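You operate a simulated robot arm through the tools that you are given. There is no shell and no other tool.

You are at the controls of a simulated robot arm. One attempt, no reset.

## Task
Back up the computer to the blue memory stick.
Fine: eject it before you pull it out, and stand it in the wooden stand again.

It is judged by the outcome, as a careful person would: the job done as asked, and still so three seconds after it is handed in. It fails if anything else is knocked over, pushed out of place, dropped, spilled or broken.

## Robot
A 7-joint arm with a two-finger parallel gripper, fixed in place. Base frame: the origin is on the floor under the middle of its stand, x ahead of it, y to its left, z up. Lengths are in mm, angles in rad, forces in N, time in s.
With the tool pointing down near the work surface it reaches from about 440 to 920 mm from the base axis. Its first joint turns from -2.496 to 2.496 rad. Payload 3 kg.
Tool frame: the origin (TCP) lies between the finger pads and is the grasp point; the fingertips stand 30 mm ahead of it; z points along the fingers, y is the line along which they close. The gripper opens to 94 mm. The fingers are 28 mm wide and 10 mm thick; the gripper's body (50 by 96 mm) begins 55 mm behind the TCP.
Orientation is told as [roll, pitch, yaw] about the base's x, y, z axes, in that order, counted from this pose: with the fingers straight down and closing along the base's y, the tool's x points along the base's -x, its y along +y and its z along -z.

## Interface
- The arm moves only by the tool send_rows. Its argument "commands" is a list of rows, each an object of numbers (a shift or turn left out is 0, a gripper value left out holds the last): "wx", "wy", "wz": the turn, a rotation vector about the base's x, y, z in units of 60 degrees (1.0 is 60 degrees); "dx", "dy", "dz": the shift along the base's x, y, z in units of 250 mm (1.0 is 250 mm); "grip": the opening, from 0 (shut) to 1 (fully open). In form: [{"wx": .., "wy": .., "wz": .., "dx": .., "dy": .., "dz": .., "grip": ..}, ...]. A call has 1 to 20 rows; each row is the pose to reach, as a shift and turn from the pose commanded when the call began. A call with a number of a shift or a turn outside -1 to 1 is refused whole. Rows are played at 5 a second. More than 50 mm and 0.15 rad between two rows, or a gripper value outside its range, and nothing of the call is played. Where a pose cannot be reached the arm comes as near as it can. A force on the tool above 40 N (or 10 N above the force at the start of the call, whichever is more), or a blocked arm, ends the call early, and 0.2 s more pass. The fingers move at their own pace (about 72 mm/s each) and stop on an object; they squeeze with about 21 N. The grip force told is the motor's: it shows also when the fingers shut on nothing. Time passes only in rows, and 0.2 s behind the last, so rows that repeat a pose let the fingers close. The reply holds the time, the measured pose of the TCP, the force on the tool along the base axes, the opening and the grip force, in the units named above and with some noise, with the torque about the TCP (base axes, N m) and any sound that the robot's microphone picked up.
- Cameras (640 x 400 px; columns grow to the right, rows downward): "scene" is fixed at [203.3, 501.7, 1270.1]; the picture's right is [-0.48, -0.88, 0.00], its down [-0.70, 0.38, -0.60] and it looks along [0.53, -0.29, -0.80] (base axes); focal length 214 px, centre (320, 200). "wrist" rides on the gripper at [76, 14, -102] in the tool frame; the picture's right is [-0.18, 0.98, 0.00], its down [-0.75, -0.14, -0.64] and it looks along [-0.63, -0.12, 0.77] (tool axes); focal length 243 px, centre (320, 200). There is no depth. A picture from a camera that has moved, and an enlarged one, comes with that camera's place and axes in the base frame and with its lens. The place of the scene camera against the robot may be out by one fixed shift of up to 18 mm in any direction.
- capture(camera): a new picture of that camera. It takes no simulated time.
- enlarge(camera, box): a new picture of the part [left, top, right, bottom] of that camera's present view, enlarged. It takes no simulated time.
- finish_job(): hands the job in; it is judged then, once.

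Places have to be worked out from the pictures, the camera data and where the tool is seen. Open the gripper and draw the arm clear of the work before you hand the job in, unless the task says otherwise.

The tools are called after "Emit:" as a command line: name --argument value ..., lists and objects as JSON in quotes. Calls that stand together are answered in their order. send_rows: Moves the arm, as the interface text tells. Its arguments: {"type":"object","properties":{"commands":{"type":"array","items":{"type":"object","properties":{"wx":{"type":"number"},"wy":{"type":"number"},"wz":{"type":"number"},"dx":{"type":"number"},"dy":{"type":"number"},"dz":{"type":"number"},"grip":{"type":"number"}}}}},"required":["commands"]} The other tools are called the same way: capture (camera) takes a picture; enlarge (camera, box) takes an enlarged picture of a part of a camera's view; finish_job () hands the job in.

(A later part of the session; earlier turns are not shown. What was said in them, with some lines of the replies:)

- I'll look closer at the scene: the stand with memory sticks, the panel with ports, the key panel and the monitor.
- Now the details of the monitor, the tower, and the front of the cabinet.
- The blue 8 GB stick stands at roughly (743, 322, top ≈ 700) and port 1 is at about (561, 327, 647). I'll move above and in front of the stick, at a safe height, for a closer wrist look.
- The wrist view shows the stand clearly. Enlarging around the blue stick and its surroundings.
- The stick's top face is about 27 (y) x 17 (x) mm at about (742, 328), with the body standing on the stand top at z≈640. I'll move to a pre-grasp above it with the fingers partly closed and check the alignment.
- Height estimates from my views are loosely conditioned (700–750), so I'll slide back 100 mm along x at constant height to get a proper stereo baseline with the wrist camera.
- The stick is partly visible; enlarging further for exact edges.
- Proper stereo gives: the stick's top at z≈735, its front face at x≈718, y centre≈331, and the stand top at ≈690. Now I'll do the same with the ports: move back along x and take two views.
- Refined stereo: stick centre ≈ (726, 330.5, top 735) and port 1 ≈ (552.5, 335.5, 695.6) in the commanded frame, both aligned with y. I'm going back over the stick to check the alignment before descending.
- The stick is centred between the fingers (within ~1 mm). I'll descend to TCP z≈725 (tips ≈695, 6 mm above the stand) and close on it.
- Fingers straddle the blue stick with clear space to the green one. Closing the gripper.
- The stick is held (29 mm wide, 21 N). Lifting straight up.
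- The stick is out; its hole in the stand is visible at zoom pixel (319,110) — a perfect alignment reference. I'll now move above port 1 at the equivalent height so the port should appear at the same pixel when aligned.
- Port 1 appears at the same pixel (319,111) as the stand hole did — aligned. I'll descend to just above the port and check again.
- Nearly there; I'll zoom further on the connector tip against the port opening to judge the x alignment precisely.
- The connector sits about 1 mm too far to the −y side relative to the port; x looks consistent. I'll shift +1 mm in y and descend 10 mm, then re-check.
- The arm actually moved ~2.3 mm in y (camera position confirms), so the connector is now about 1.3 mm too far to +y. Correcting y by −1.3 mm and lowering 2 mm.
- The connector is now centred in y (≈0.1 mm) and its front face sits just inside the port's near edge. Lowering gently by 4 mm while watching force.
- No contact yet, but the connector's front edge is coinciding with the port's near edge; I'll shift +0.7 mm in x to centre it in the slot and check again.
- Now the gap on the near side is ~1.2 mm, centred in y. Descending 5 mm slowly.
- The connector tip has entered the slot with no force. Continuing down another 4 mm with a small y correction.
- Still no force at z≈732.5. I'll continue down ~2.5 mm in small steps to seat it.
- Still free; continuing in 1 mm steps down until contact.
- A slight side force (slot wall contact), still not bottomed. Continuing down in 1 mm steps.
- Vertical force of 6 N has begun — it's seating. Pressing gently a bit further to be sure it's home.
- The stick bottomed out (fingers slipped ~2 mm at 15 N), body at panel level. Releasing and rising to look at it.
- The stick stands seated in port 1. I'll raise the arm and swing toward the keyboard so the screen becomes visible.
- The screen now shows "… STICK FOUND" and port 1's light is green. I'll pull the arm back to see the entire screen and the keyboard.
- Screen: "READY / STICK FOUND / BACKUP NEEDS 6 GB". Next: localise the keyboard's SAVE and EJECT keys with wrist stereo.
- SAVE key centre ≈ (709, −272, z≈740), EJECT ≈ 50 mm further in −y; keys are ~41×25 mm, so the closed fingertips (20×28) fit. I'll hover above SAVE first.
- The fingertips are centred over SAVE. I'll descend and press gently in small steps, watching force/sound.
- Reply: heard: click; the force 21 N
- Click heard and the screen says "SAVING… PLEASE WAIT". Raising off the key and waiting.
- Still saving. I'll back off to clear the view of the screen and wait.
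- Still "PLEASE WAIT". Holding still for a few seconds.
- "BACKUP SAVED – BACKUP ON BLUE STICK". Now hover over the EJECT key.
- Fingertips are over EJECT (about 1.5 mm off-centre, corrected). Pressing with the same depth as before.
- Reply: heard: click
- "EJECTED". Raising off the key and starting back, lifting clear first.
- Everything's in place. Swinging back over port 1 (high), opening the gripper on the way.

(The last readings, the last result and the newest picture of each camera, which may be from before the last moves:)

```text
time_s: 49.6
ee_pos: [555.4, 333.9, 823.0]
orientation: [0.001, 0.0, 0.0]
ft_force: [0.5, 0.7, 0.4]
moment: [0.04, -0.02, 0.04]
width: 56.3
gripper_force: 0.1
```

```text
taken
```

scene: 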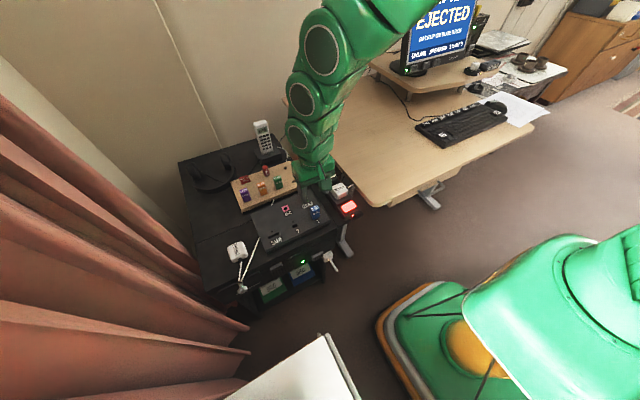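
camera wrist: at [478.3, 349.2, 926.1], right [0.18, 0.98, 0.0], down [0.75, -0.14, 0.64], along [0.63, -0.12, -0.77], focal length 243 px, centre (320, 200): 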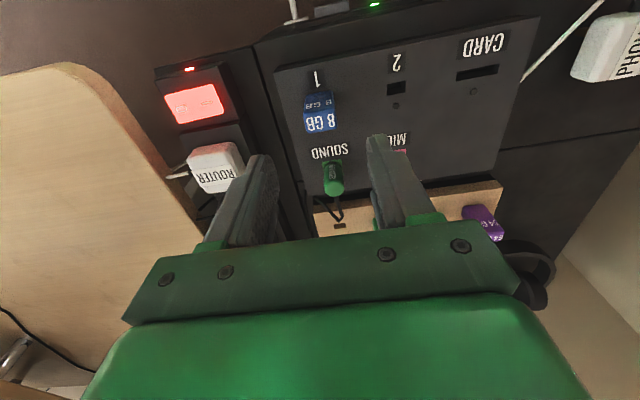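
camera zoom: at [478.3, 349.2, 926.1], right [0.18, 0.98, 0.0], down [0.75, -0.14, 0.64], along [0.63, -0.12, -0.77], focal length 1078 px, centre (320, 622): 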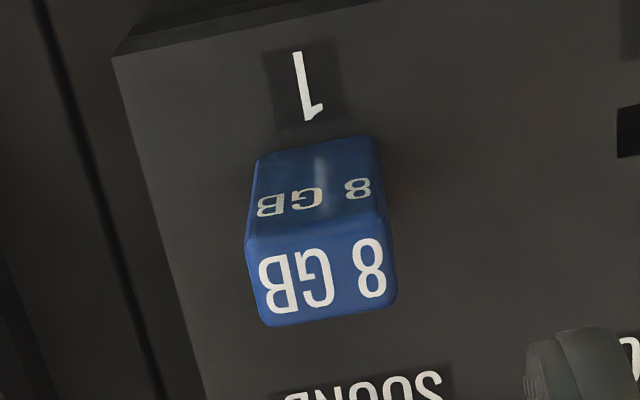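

The screen shows EJECTED; the stick is centred between the fingers. Descending and gripping it.

Emit:
send_rows --commands '[{"dz": -0.14}, {"dz": -0.28}, {"dz": -0.36}, {"dz": -0.392}, {"dz": -0.392}]'

Emit:
enlarge --camera "wrist" --box '[240, 90, 400, 210]'

```text
time_s: 50.8
ee_pos: [555.9, 335.8, 726.7]
orientation: [-0.001, 0.002, 0.0]
ft_force: [-0.7, 0.4, -0.3]
moment: [0.01, -0.02, -0.03]
width: 56.4
gripper_force: 0.0
```

```text
3.33 times, centred on (320, 150) of wrist
camera zoom: at [477.9, 350.9, 828.4], right [0.18, 0.98, 0.0], down [0.75, -0.14, 0.64], along [0.63, -0.12, -0.77], focal length 809 px, centre (320, 367)
```

zoom: 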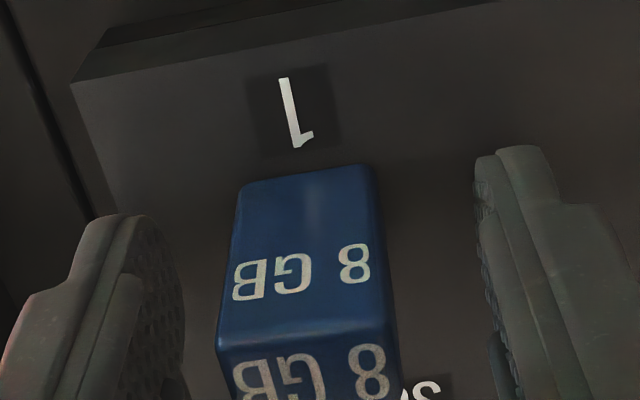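

The stick is ~1.3 mm to the −y side of centre; correcting and then closing.

Emit:
send_rows --commands '[{"dy": -0.005}, {"dy": -0.005, "grip": 0.42}, {"dy": -0.005, "grip": 0.36}, {"dy": -0.005, "grip": 0.2}, {"dy": -0.005, "grip": 0.1}, {"dy": -0.005, "grip": 0.1}]'

Emit:
enlarge --camera "wrist" --box '[240, 90, 400, 210]'

```text
time_s: 52.2
ee_pos: [555.6, 335.7, 725.0]
orientation: [0.0, 0.0, -0.002]
ft_force: [0.7, -0.1, 1.4]
moment: [0.01, -0.02, -0.01]
width: 28.9
gripper_force: 20.9
```

```text
3.33 times, centred on (320, 150) of wrist
camera zoom: at [478.1, 349.7, 828.2], right [0.18, 0.98, 0.0], down [0.75, -0.14, 0.64], along [0.63, -0.12, -0.77], focal length 809 px, centre (320, 367)
```

zoom: 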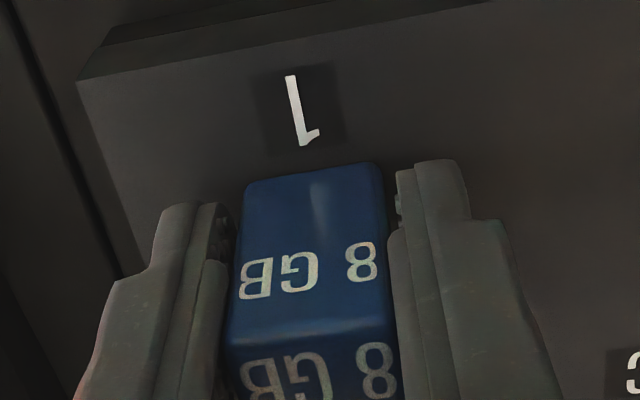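

Gripped cleanly. Pulling straight up.

Emit:
send_rows --commands '[{"dz": 0.02}, {"dz": 0.05}, {"dz": 0.1}, {"dz": 0.18}, {"dz": 0.28}, {"dz": 0.36}, {"dz": 0.36}]'

Emit:
enlarge --camera "wrist" --box '[240, 60, 400, 220]'

Emit:
enlarge --camera "scene" --box '[395, 0, 495, 80]'

Emit:
enlarge --camera "scene" --box '[250, 130, 350, 230]'

```text
time_s: 53.8
ee_pos: [553.8, 333.5, 816.8]
orientation: [0.001, 0.0, -0.001]
ft_force: [-0.1, -0.3, 0.4]
moment: [0.01, -0.01, -0.01]
width: 28.7
gripper_force: 20.8
```

```text
2.50 times, centred on (320, 140) of wrist
camera zoom: at [477.7, 349.3, 919.2], right [0.18, 0.98, 0.0], down [0.75, -0.14, 0.64], along [0.63, -0.12, -0.77], focal length 606 px, centre (320, 350)
```

zoom: 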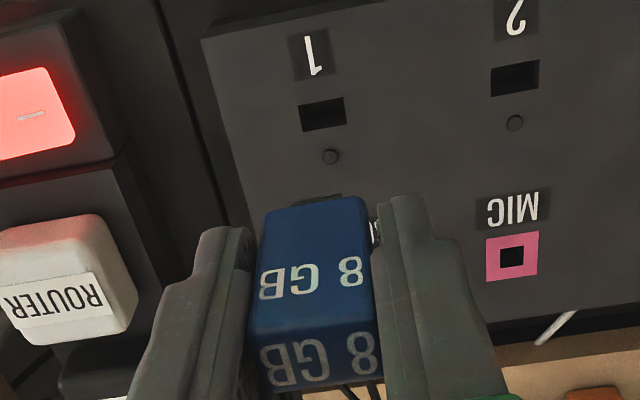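

```text
5.00 times, centred on (445, 40) of scene
camera zoom: at [203.3, 501.7, 1270.1], right [-0.48, -0.88, 0.0], down [-0.7, 0.38, -0.6], along [0.53, -0.29, -0.8], focal length 1072 px, centre (-305, 1000)
```

zoom: 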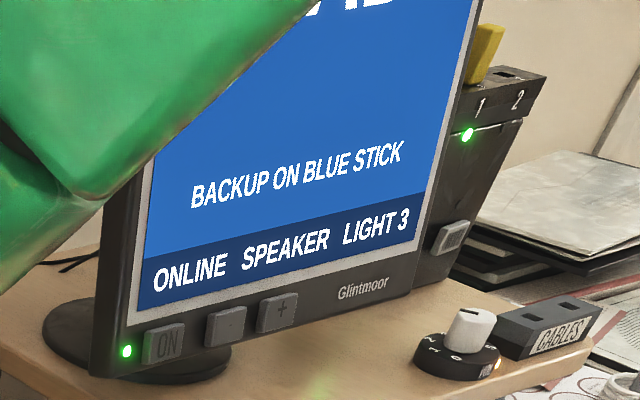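

```text
4.00 times, centred on (300, 180) of scene
camera zoom: at [203.3, 501.7, 1270.1], right [-0.48, -0.88, 0.0], down [-0.7, 0.38, -0.6], along [0.53, -0.29, -0.8], focal length 858 px, centre (400, 280)
```

zoom: 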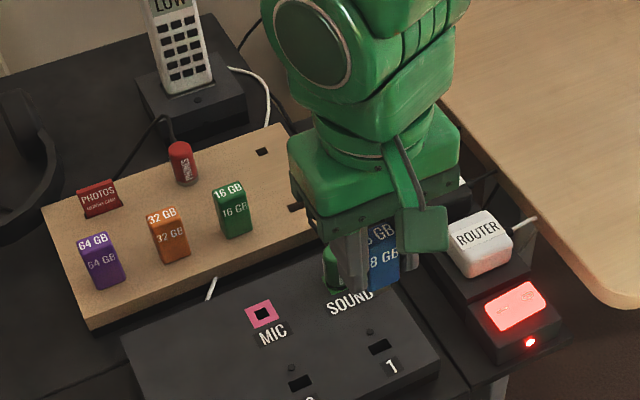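

Stick pulled cleanly; screen shows "BACKUP ON BLUE STICK" without complaints. Moving it back above its hole in the stand.

Emit:
send_rows --commands '[{"dx": 0.06, "dz": 0.03}, {"dx": 0.2, "dz": 0.03, "dy": -0.004}, {"dx": 0.36, "dz": 0.03, "dy": -0.01}, {"dx": 0.52, "dz": 0.03, "dy": -0.0168}, {"dx": 0.64, "dz": 0.01, "dy": -0.0168}, {"dx": 0.689, "dz": 0.0, "dy": -0.0168}, {"dx": 0.689, "dz": 0.0, "dy": -0.0168}, {"dx": 0.689, "dz": 0.0, "dy": -0.0168}]'

Emit:
enlarge --camera "wrist" --box '[240, 60, 400, 220]'

Emit:
enlarge --camera "scene" --box '[250, 110, 350, 210]'

```text
time_s: 55.6
ee_pos: [727.9, 330.6, 815.6]
orientation: [0.001, -0.001, 0.001]
ft_force: [-0.6, -0.2, -0.2]
moment: [0.0, -0.01, -0.02]
width: 29.0
gripper_force: 20.8
```

```text
2.50 times, centred on (320, 140) of wrist
camera zoom: at [650.2, 345.0, 919.1], right [0.18, 0.98, 0.0], down [0.75, -0.14, 0.64], along [0.63, -0.12, -0.77], focal length 606 px, centre (320, 350)
```

zoom: 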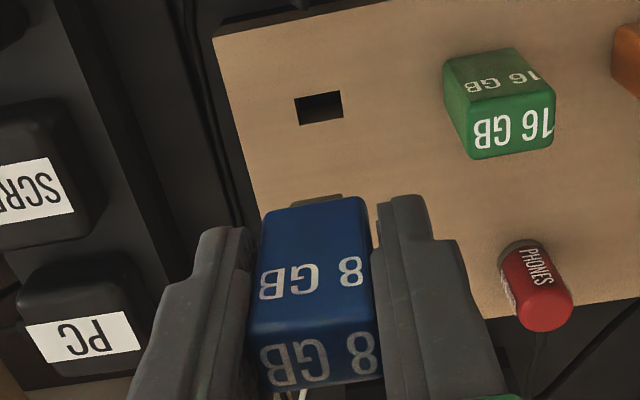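

```text
4.00 times, centred on (300, 160) of scene
camera zoom: at [203.3, 501.7, 1270.1], right [-0.48, -0.88, 0.0], down [-0.7, 0.38, -0.6], along [0.53, -0.29, -0.8], focal length 858 px, centre (400, 360)
```

zoom: 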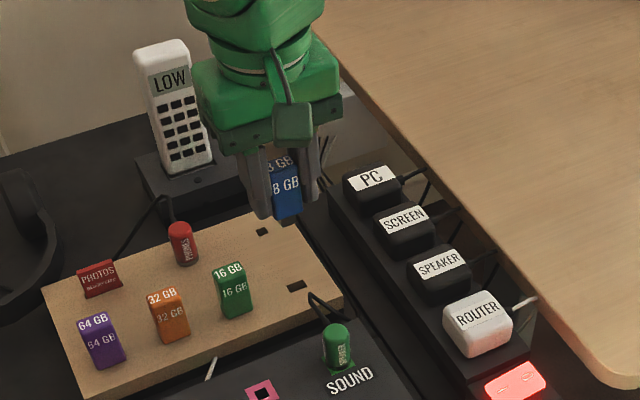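

Hole centred at the same pixel as before. Descending to ~10 mm above it for the fine check.

Emit:
send_rows --commands '[{"dz": -0.1}, {"dz": -0.2}, {"dz": -0.264}, {"dz": -0.264}]'

Emit:
enlarge --camera "wrist" --box '[295, 115, 345, 155]'

```text
time_s: 56.6
ee_pos: [729.3, 328.0, 750.8]
orientation: [0.0, 0.0, 0.0]
ft_force: [-0.1, -0.1, 0.0]
moment: [-0.01, 0.0, -0.01]
width: 28.8
gripper_force: 21.1
```

```text
10.00 times, centred on (320, 135) of wrist
camera zoom: at [651.8, 343.3, 853.3], right [0.18, 0.98, 0.0], down [0.75, -0.14, 0.64], along [0.63, -0.12, -0.77], focal length 2426 px, centre (320, 850)
```

zoom: 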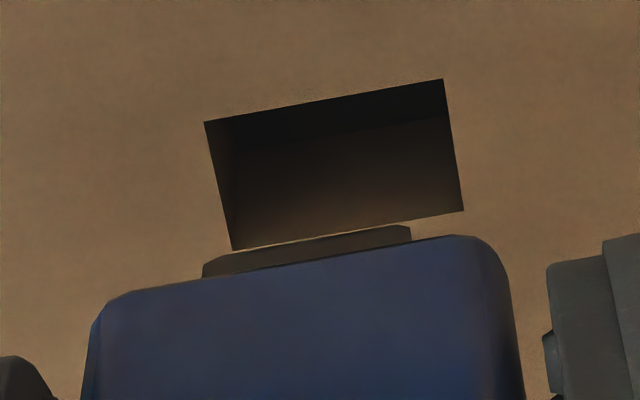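

The hole is visible clearly: I need about +1.3 mm in y and −2.5…−3.5 mm in x (arm drifted slightly). Correcting and lowering 6 mm.

Emit:
send_rows --commands '[{"dx": -0.01, "dy": 0.0054}, {"dx": -0.01, "dy": 0.0054, "dz": -0.012}, {"dx": -0.01, "dy": 0.0054, "dz": -0.024}, {"dx": -0.01, "dy": 0.0054, "dz": -0.024}]'

Emit:
enlarge --camera "wrist" --box '[295, 115, 345, 155]'

Emit:
enlarge --camera "scene" --box '[280, 150, 320, 190]'

```text
time_s: 57.6
ee_pos: [725.3, 330.7, 743.8]
orientation: [0.0, 0.0, 0.001]
ft_force: [0.4, 0.2, -0.2]
moment: [0.02, -0.03, 0.02]
width: 29.0
gripper_force: 20.9
```

```text
10.00 times, centred on (320, 135) of wrist
camera zoom: at [648.1, 345.9, 846.6], right [0.18, 0.98, 0.0], down [0.75, -0.14, 0.64], along [0.63, -0.12, -0.77], focal length 2426 px, centre (320, 850)
```

zoom: 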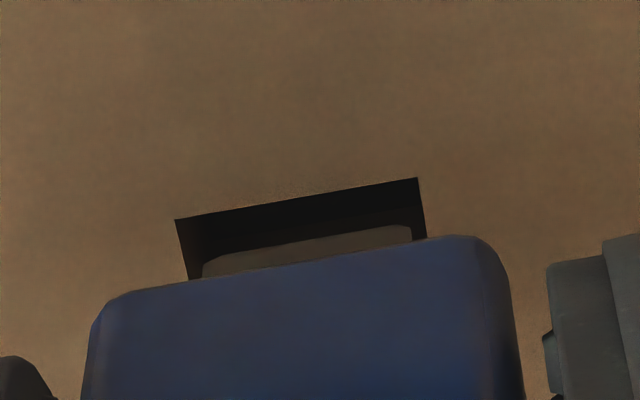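

```text
10.00 times, centred on (300, 170) of scene
camera zoom: at [203.3, 501.7, 1270.1], right [-0.48, -0.88, 0.0], down [-0.7, 0.38, -0.6], along [0.53, -0.29, -0.8], focal length 2145 px, centre (520, 500)
```

zoom: 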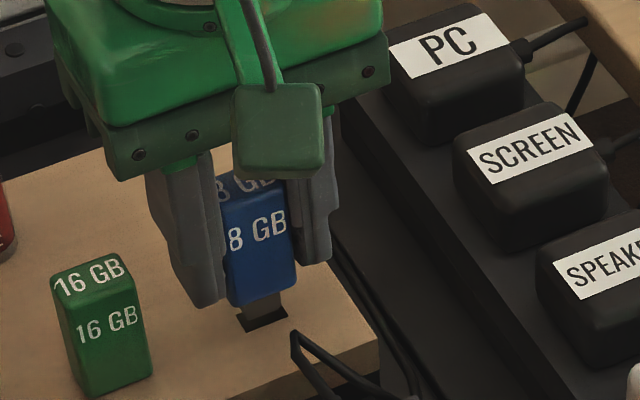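

Now nearly aligned: x looks right, y needs −0.6 mm. Correct and lower 3 mm.

Emit:
send_rows --commands '[{"dy": -0.0023}, {"dy": -0.0023, "dz": -0.006}, {"dy": -0.0023, "dz": -0.012}, {"dy": -0.0023, "dz": -0.012}]'

Emit:
enlarge --camera "wrist" --box '[295, 115, 345, 155]'

Emit:
enlarge --camera "scene" --box '[290, 160, 314, 184]'

```text
time_s: 58.6
ee_pos: [725.5, 331.5, 740.6]
orientation: [0.001, 0.0, -0.001]
ft_force: [-0.3, -0.4, -0.3]
moment: [0.02, -0.02, -0.02]
width: 29.1
gripper_force: 21.4
```

```text
10.00 times, centred on (320, 135) of wrist
camera zoom: at [648.5, 345.9, 843.6], right [0.18, 0.98, 0.0], down [0.75, -0.14, 0.64], along [0.63, -0.12, -0.77], focal length 2426 px, centre (320, 850)
```

zoom: 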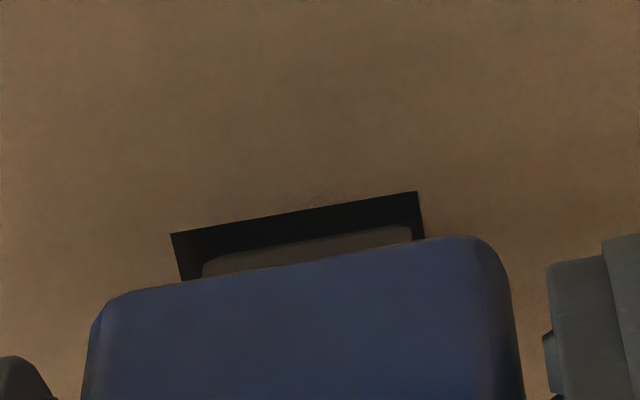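

```text
16.00 times, centred on (302, 172) of scene
camera zoom: at [203.3, 501.7, 1270.1], right [-0.48, -0.88, 0.0], down [-0.7, 0.38, -0.6], along [0.53, -0.29, -0.8], focal length 3432 px, centre (608, 648)
```

zoom: 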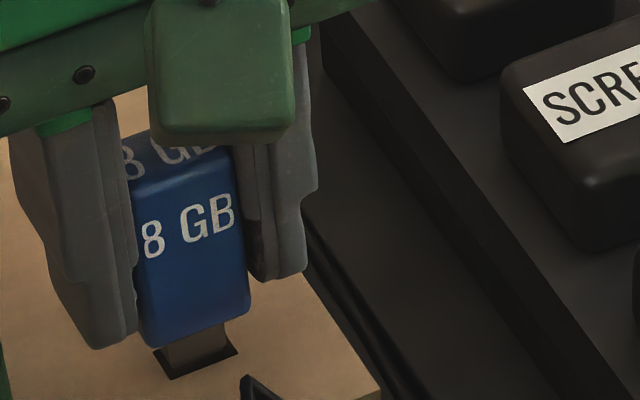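

Slight corrections: −0.7 mm in y and −0.6 mm in x, no descent yet.

Emit:
send_rows --commands '[{"dx": -0.0024, "dy": -0.003}, {"dx": -0.0024, "dy": -0.003}, {"dx": -0.0024, "dy": -0.003}]'

Emit:
enlarge --camera "wrist" --box '[295, 115, 345, 155]'

```text
time_s: 59.4
ee_pos: [725.1, 329.8, 740.5]
orientation: [0.0, 0.003, 0.0]
ft_force: [0.3, 0.7, -0.4]
moment: [0.0, 0.03, 0.0]
width: 28.8
gripper_force: 21.2
```

```text
10.00 times, centred on (320, 135) of wrist
camera zoom: at [648.0, 345.2, 843.8], right [0.18, 0.98, 0.0], down [0.75, -0.14, 0.64], along [0.63, -0.12, -0.77], focal length 2426 px, centre (320, 850)
```

zoom: 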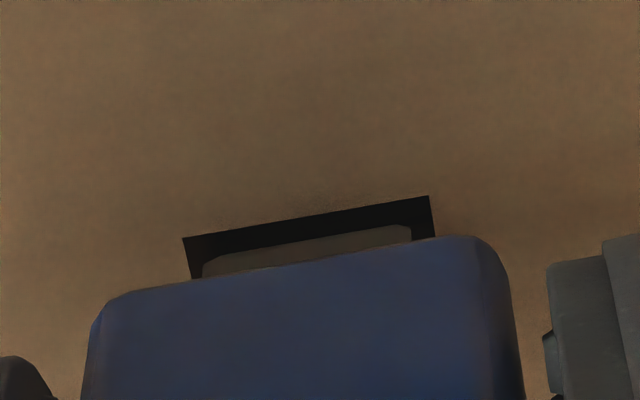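

Centred in y now, with a comparable near-side gap to the successful port insertion. Lowering 4 mm gently.

Emit:
send_rows --commands '[{"dz": -0.005}, {"dz": -0.01}, {"dz": -0.016}, {"dz": -0.016}]'

Emit:
enlarge --camera "wrist" --box '[295, 115, 345, 155]'

Emit:
enlarge --camera "scene" --box '[290, 160, 314, 184]'

```text
time_s: 60.4
ee_pos: [723.0, 329.6, 736.4]
orientation: [-0.001, -0.001, 0.001]
ft_force: [0.4, -0.4, 0.0]
moment: [-0.01, -0.02, 0.0]
width: 28.9
gripper_force: 21.2
```

```text
10.00 times, centred on (320, 135) of wrist
camera zoom: at [647.7, 345.1, 840.1], right [0.18, 0.98, 0.0], down [0.75, -0.14, 0.64], along [0.63, -0.12, -0.77], focal length 2426 px, centre (320, 850)
```

zoom: 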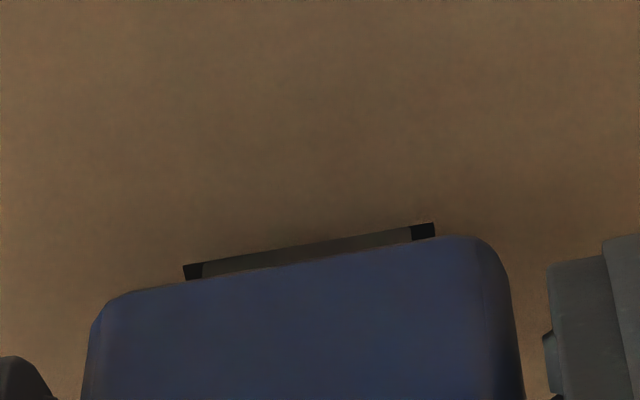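

```text
16.00 times, centred on (302, 172) of scene
camera zoom: at [203.3, 501.7, 1270.1], right [-0.48, -0.88, 0.0], down [-0.7, 0.38, -0.6], along [0.53, -0.29, -0.8], focal length 3432 px, centre (608, 648)
```

zoom: 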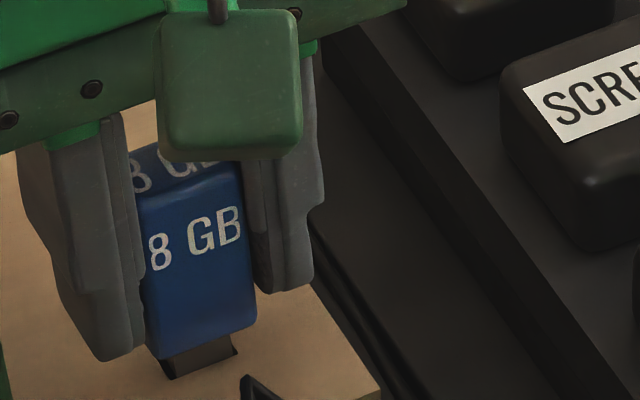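

The tip is inside the hole with no force. Continuing down toward seating (target z≈727).

Emit:
send_rows --commands '[{"dz": -0.006}, {"dz": -0.012}, {"dz": -0.018}, {"dz": -0.024}, {"dz": -0.03}, {"dz": -0.03}]'

Emit:
enlarge --camera "wrist" --box '[285, 105, 365, 165]'

Emit:
enlarge --camera "scene" --box '[290, 160, 314, 184]'

```text
time_s: 61.8
ee_pos: [724.4, 329.3, 729.7]
orientation: [0.0, -0.001, 0.001]
ft_force: [8.7, -0.8, 1.4]
moment: [0.02, -0.41, -0.03]
width: 29.0
gripper_force: 21.7
```

```text
6.67 times, centred on (325, 135) of wrist
camera zoom: at [647.2, 345.0, 832.6], right [0.18, 0.98, 0.0], down [0.75, -0.14, 0.64], along [0.63, -0.12, -0.77], focal length 1618 px, centre (287, 633)
```

zoom: 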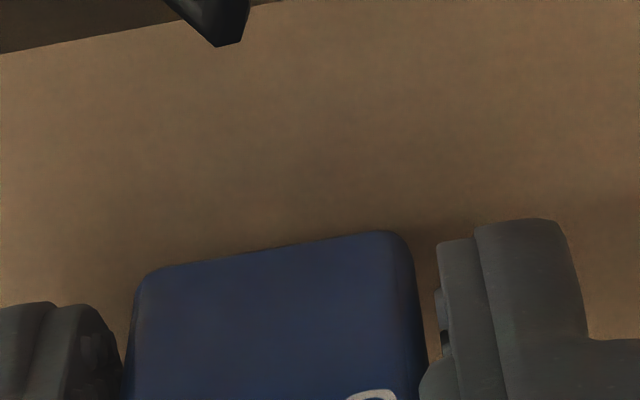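

```text
16.00 times, centred on (302, 172) of scene
camera zoom: at [203.3, 501.7, 1270.1], right [-0.48, -0.88, 0.0], down [-0.7, 0.38, -0.6], along [0.53, -0.29, -0.8], focal length 3432 px, centre (608, 648)
```

zoom: 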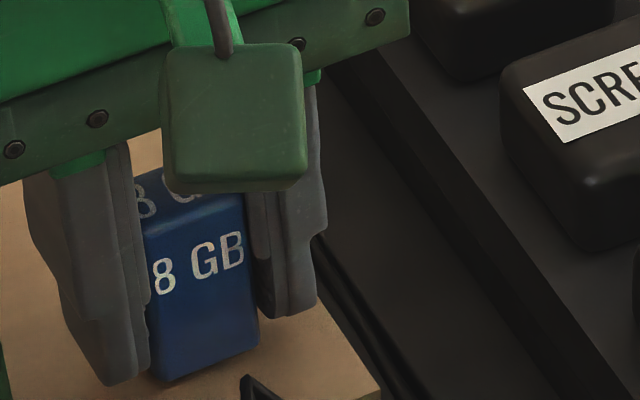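

There's 8.7 N of side force in +x: the connector leans on the near wall of the hole. Relieving by moving +1.2 mm in x.

Emit:
send_rows --commands '[{"dx": 0.002}, {"dx": 0.005}, {"dx": 0.005}]'

```text
time_s: 62.6
ee_pos: [725.9, 330.7, 728.3]
orientation: [0.0, 0.002, 0.0]
ft_force: [-0.5, -0.5, 0.6]
moment: [-0.02, 0.0, -0.01]
width: 28.7
gripper_force: 21.2
```

Side force gone. Continuing down in 1 mm steps to seat.

Emit:
send_rows --commands '[{"dz": -0.004}, {"dz": -0.008}, {"dz": -0.012}, {"dz": -0.012}]'

Emit:
enlarge --camera "wrist" --box '[285, 105, 365, 165]'

Emit:
enlarge --camera "scene" --box '[290, 160, 314, 184]'

```text
time_s: 63.6
ee_pos: [725.0, 331.7, 726.6]
orientation: [-0.002, 0.0, 0.001]
ft_force: [-0.2, 0.6, -0.8]
moment: [-0.01, 0.02, -0.02]
width: 28.9
gripper_force: 21.0
```

```text
6.67 times, centred on (325, 135) of wrist
camera zoom: at [648.0, 345.2, 829.0], right [0.18, 0.98, 0.0], down [0.75, -0.14, 0.64], along [0.63, -0.12, -0.77], focal length 1618 px, centre (287, 633)
```

zoom: 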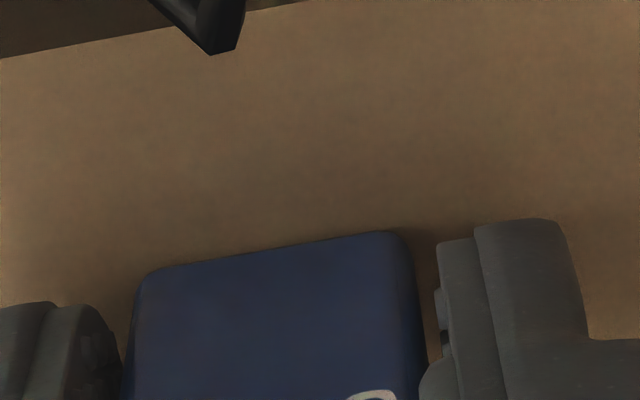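

```text
16.00 times, centred on (302, 172) of scene
camera zoom: at [203.3, 501.7, 1270.1], right [-0.48, -0.88, 0.0], down [-0.7, 0.38, -0.6], along [0.53, -0.29, -0.8], focal length 3432 px, centre (608, 648)
```

zoom: 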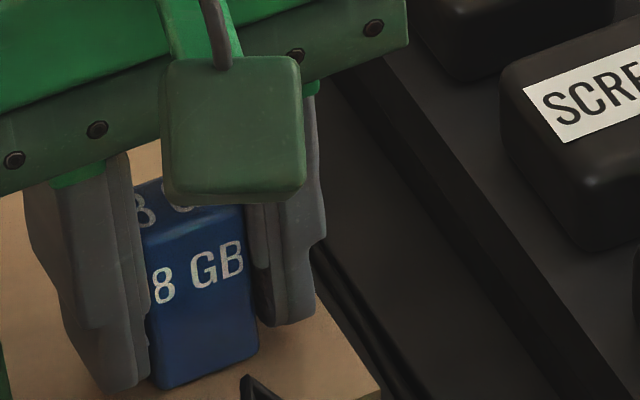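

No contact force yet; the body is about 1–2 mm above the stand. Lowering in 0.7 mm steps until contact.

Emit:
send_rows --commands '[{"dz": -0.003}, {"dz": -0.006}, {"dz": -0.008}, {"dz": -0.008}]'

Emit:
enlarge --camera "wrist" --box '[285, 105, 365, 165]'

```text
time_s: 64.6
ee_pos: [725.6, 329.5, 725.2]
orientation: [0.001, 0.001, 0.001]
ft_force: [-1.6, 1.8, 8.1]
moment: [0.0, 0.16, 0.03]
width: 28.8
gripper_force: 20.9
```

```text
6.67 times, centred on (325, 135) of wrist
camera zoom: at [648.1, 345.0, 827.9], right [0.18, 0.98, 0.0], down [0.75, -0.14, 0.64], along [0.63, -0.12, -0.77], focal length 1618 px, centre (287, 633)
```

zoom: 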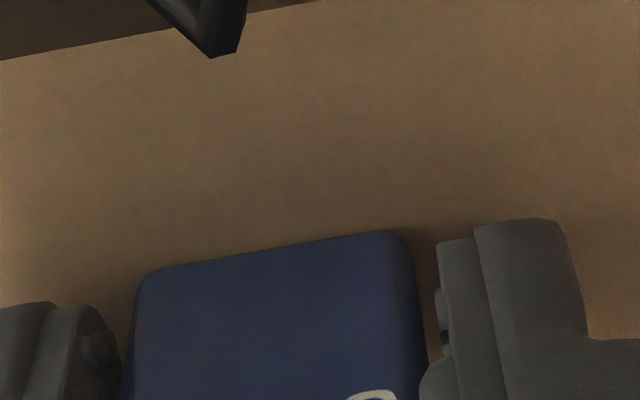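

8 N of vertical contact — the stick is seated. Opening the fingers and rising straight up.

Emit:
send_rows --commands '[{"grip": 0.4}, {"grip": 0.55}, {"grip": 0.55}, {"dz": 0.06, "grip": 0.55}, {"dz": 0.16, "grip": 0.55}, {"dz": 0.3, "grip": 0.55}, {"dz": 0.4, "grip": 0.55}, {"dz": 0.4, "grip": 0.55}]'

Emit:
capture --camera "wrist"

Emit:
enlarge --camera "wrist" --box '[270, 60, 430, 180]'

Emit:
enlarge --camera "scene" --box '[240, 120, 340, 220]'

```text
time_s: 66.4
ee_pos: [726.9, 329.0, 826.9]
orientation: [-0.002, -0.001, 0.0]
ft_force: [0.3, 0.3, 0.6]
moment: [0.01, -0.01, -0.04]
width: 51.7
gripper_force: 0.1
```

```text
taken
camera wrist: at [648.8, 344.8, 928.7], right [0.18, 0.98, 0.0], down [0.75, -0.14, 0.64], along [0.63, -0.12, -0.77], focal length 243 px, centre (320, 200)
```

wrist: 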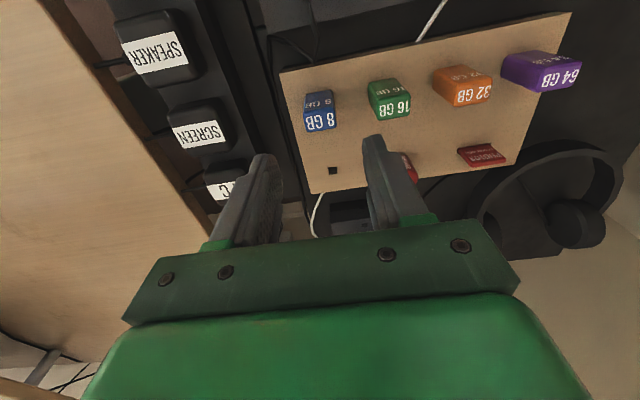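

```text
3.33 times, centred on (350, 120) of wrist
camera zoom: at [648.8, 344.8, 928.7], right [0.18, 0.98, 0.0], down [0.75, -0.14, 0.64], along [0.63, -0.12, -0.77], focal length 809 px, centre (220, 467)
```

zoom: 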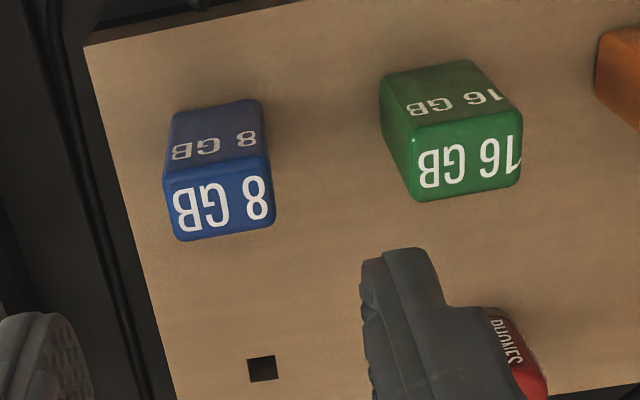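

```text
4.00 times, centred on (290, 170) of scene
camera zoom: at [203.3, 501.7, 1270.1], right [-0.48, -0.88, 0.0], down [-0.7, 0.38, -0.6], along [0.53, -0.29, -0.8], focal length 858 px, centre (440, 320)
```

zoom: 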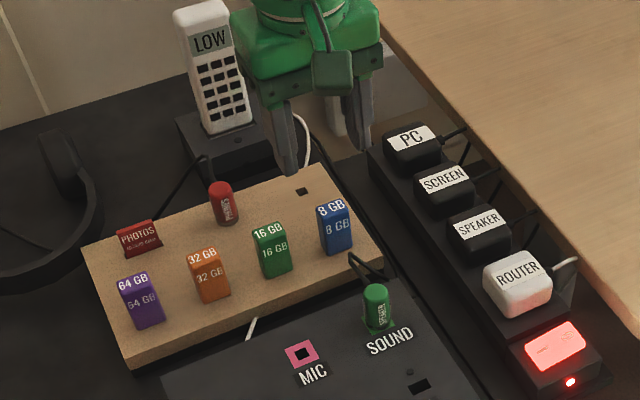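

The blue stick stands upright in its place, level with the others. I'll draw the arm up and clear, opening fully, then do a final check of everything.

Emit:
send_rows --commands '[{"dz": 0.16, "grip": 0.55}, {"dz": 0.32, "dx": -0.04, "grip": 0.7}, {"dz": 0.48, "dx": -0.12, "grip": 1.0}, {"dz": 0.62, "dx": -0.22, "grip": 1.0}, {"dz": 0.74, "dx": -0.34, "dy": 0.04, "grip": 1.0}, {"dz": 0.86, "dx": -0.46, "dy": 0.1, "grip": 1.0}, {"dz": 0.96, "dx": -0.58, "dy": 0.18, "grip": 1.0}, {"dz": 1.0, "dx": -0.7, "dy": 0.28, "grip": 1.0}, {"dz": 1.0, "dx": -0.72, "dy": 0.34, "grip": 1.0}, {"dz": 1.0, "dx": -0.72, "dy": 0.34, "grip": 1.0}]'

Emit:
capture --camera "scene"

Emit:
enlarge --camera "scene" --box '[395, 0, 495, 80]'

Emit:
enlarge --camera "scene" --box '[225, 150, 325, 220]'

Emit:
enlarge --camera "scene" --box '[180, 110, 380, 310]'

Emit:
enlarge --camera "scene" --box '[400, 60, 560, 160]'

```text
time_s: 68.6
ee_pos: [546.6, 415.8, 1072.9]
orientation: [-0.001, 0.0, 0.0]
ft_force: [-0.4, 0.2, 0.8]
moment: [0.02, 0.02, -0.01]
width: 94.0
gripper_force: 0.1
```

```text
taken
```

scene: 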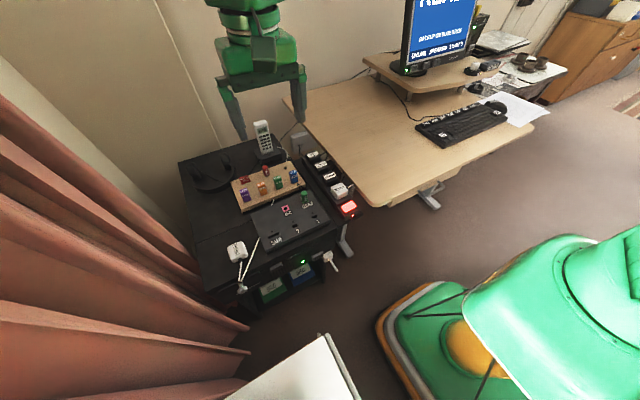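

```text
5.00 times, centred on (445, 40) of scene
camera zoom: at [203.3, 501.7, 1270.1], right [-0.48, -0.88, 0.0], down [-0.7, 0.38, -0.6], along [0.53, -0.29, -0.8], focal length 1072 px, centre (-305, 1000)
```

zoom: 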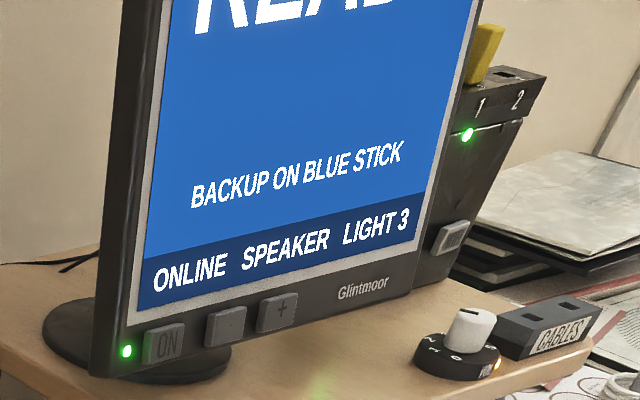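

```text
5.71 times, centred on (275, 185) of scene
camera zoom: at [203.3, 501.7, 1270.1], right [-0.48, -0.88, 0.0], down [-0.7, 0.38, -0.6], along [0.53, -0.29, -0.8], focal length 1226 px, centre (577, 286)
```

zoom: 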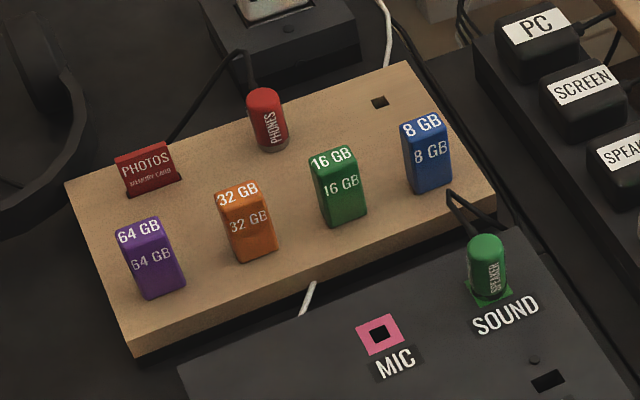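

```text
2.00 times, centred on (280, 210) of scene
camera zoom: at [203.3, 501.7, 1270.1], right [-0.48, -0.88, 0.0], down [-0.7, 0.38, -0.6], along [0.53, -0.29, -0.8], focal length 429 px, centre (400, 180)
```

zoom: 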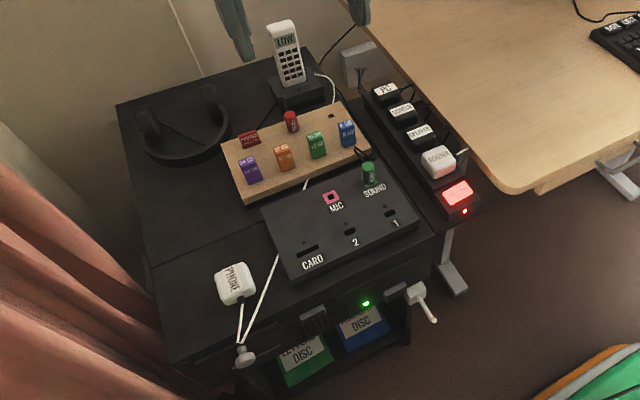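

```text
4.00 times, centred on (480, 110) of scene
camera zoom: at [203.3, 501.7, 1270.1], right [-0.48, -0.88, 0.0], down [-0.7, 0.38, -0.6], along [0.53, -0.29, -0.8], focal length 858 px, centre (-320, 560)
```

zoom: 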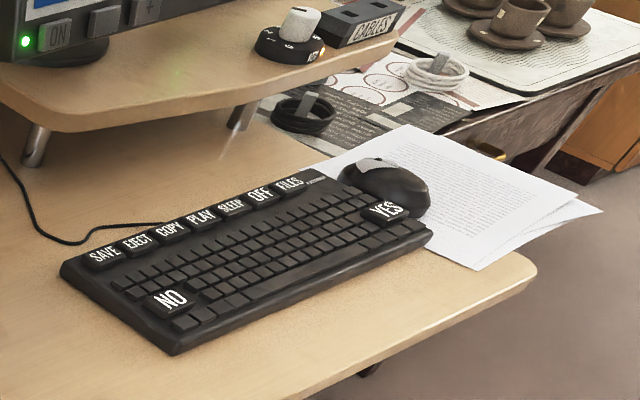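

Everything matches the starting picture: the blue stick is back in its hole at the same pixels. The screen reads READY / "BACKUP ON BLUE STICK", the stick was ejected before I pulled it out, and nothing else has moved. The arm is clear with the gripper open, so I'm handing in the job.

Emit:
finish_job

```text
The job is handed in.
```

The computer is backed up to the blue 8 GB memory stick, and the stick is back in its hole in the wooden stand.

- **Backup:** I put the stick in port 1 and pressed SAVE. I waited until the screen read "BACKUP SAVED" and "BACKUP ON BLUE STICK".
- **Eject:** I pressed EJECT and the screen showed "EJECTED" before I pulled the stick out. No warning appeared afterwards.
- **Surroundings:** In the last pictures the keyboard, the other sticks, the plugs and the cables are where they were at the start.

While putting the stick back, the connector briefly leaned on the side of its hole with about 9 N. I eased it off before seating the stick, and the stand is still in the same place in the pictures.

The arm is clear of the work with the gripper open, and the job is handed in.
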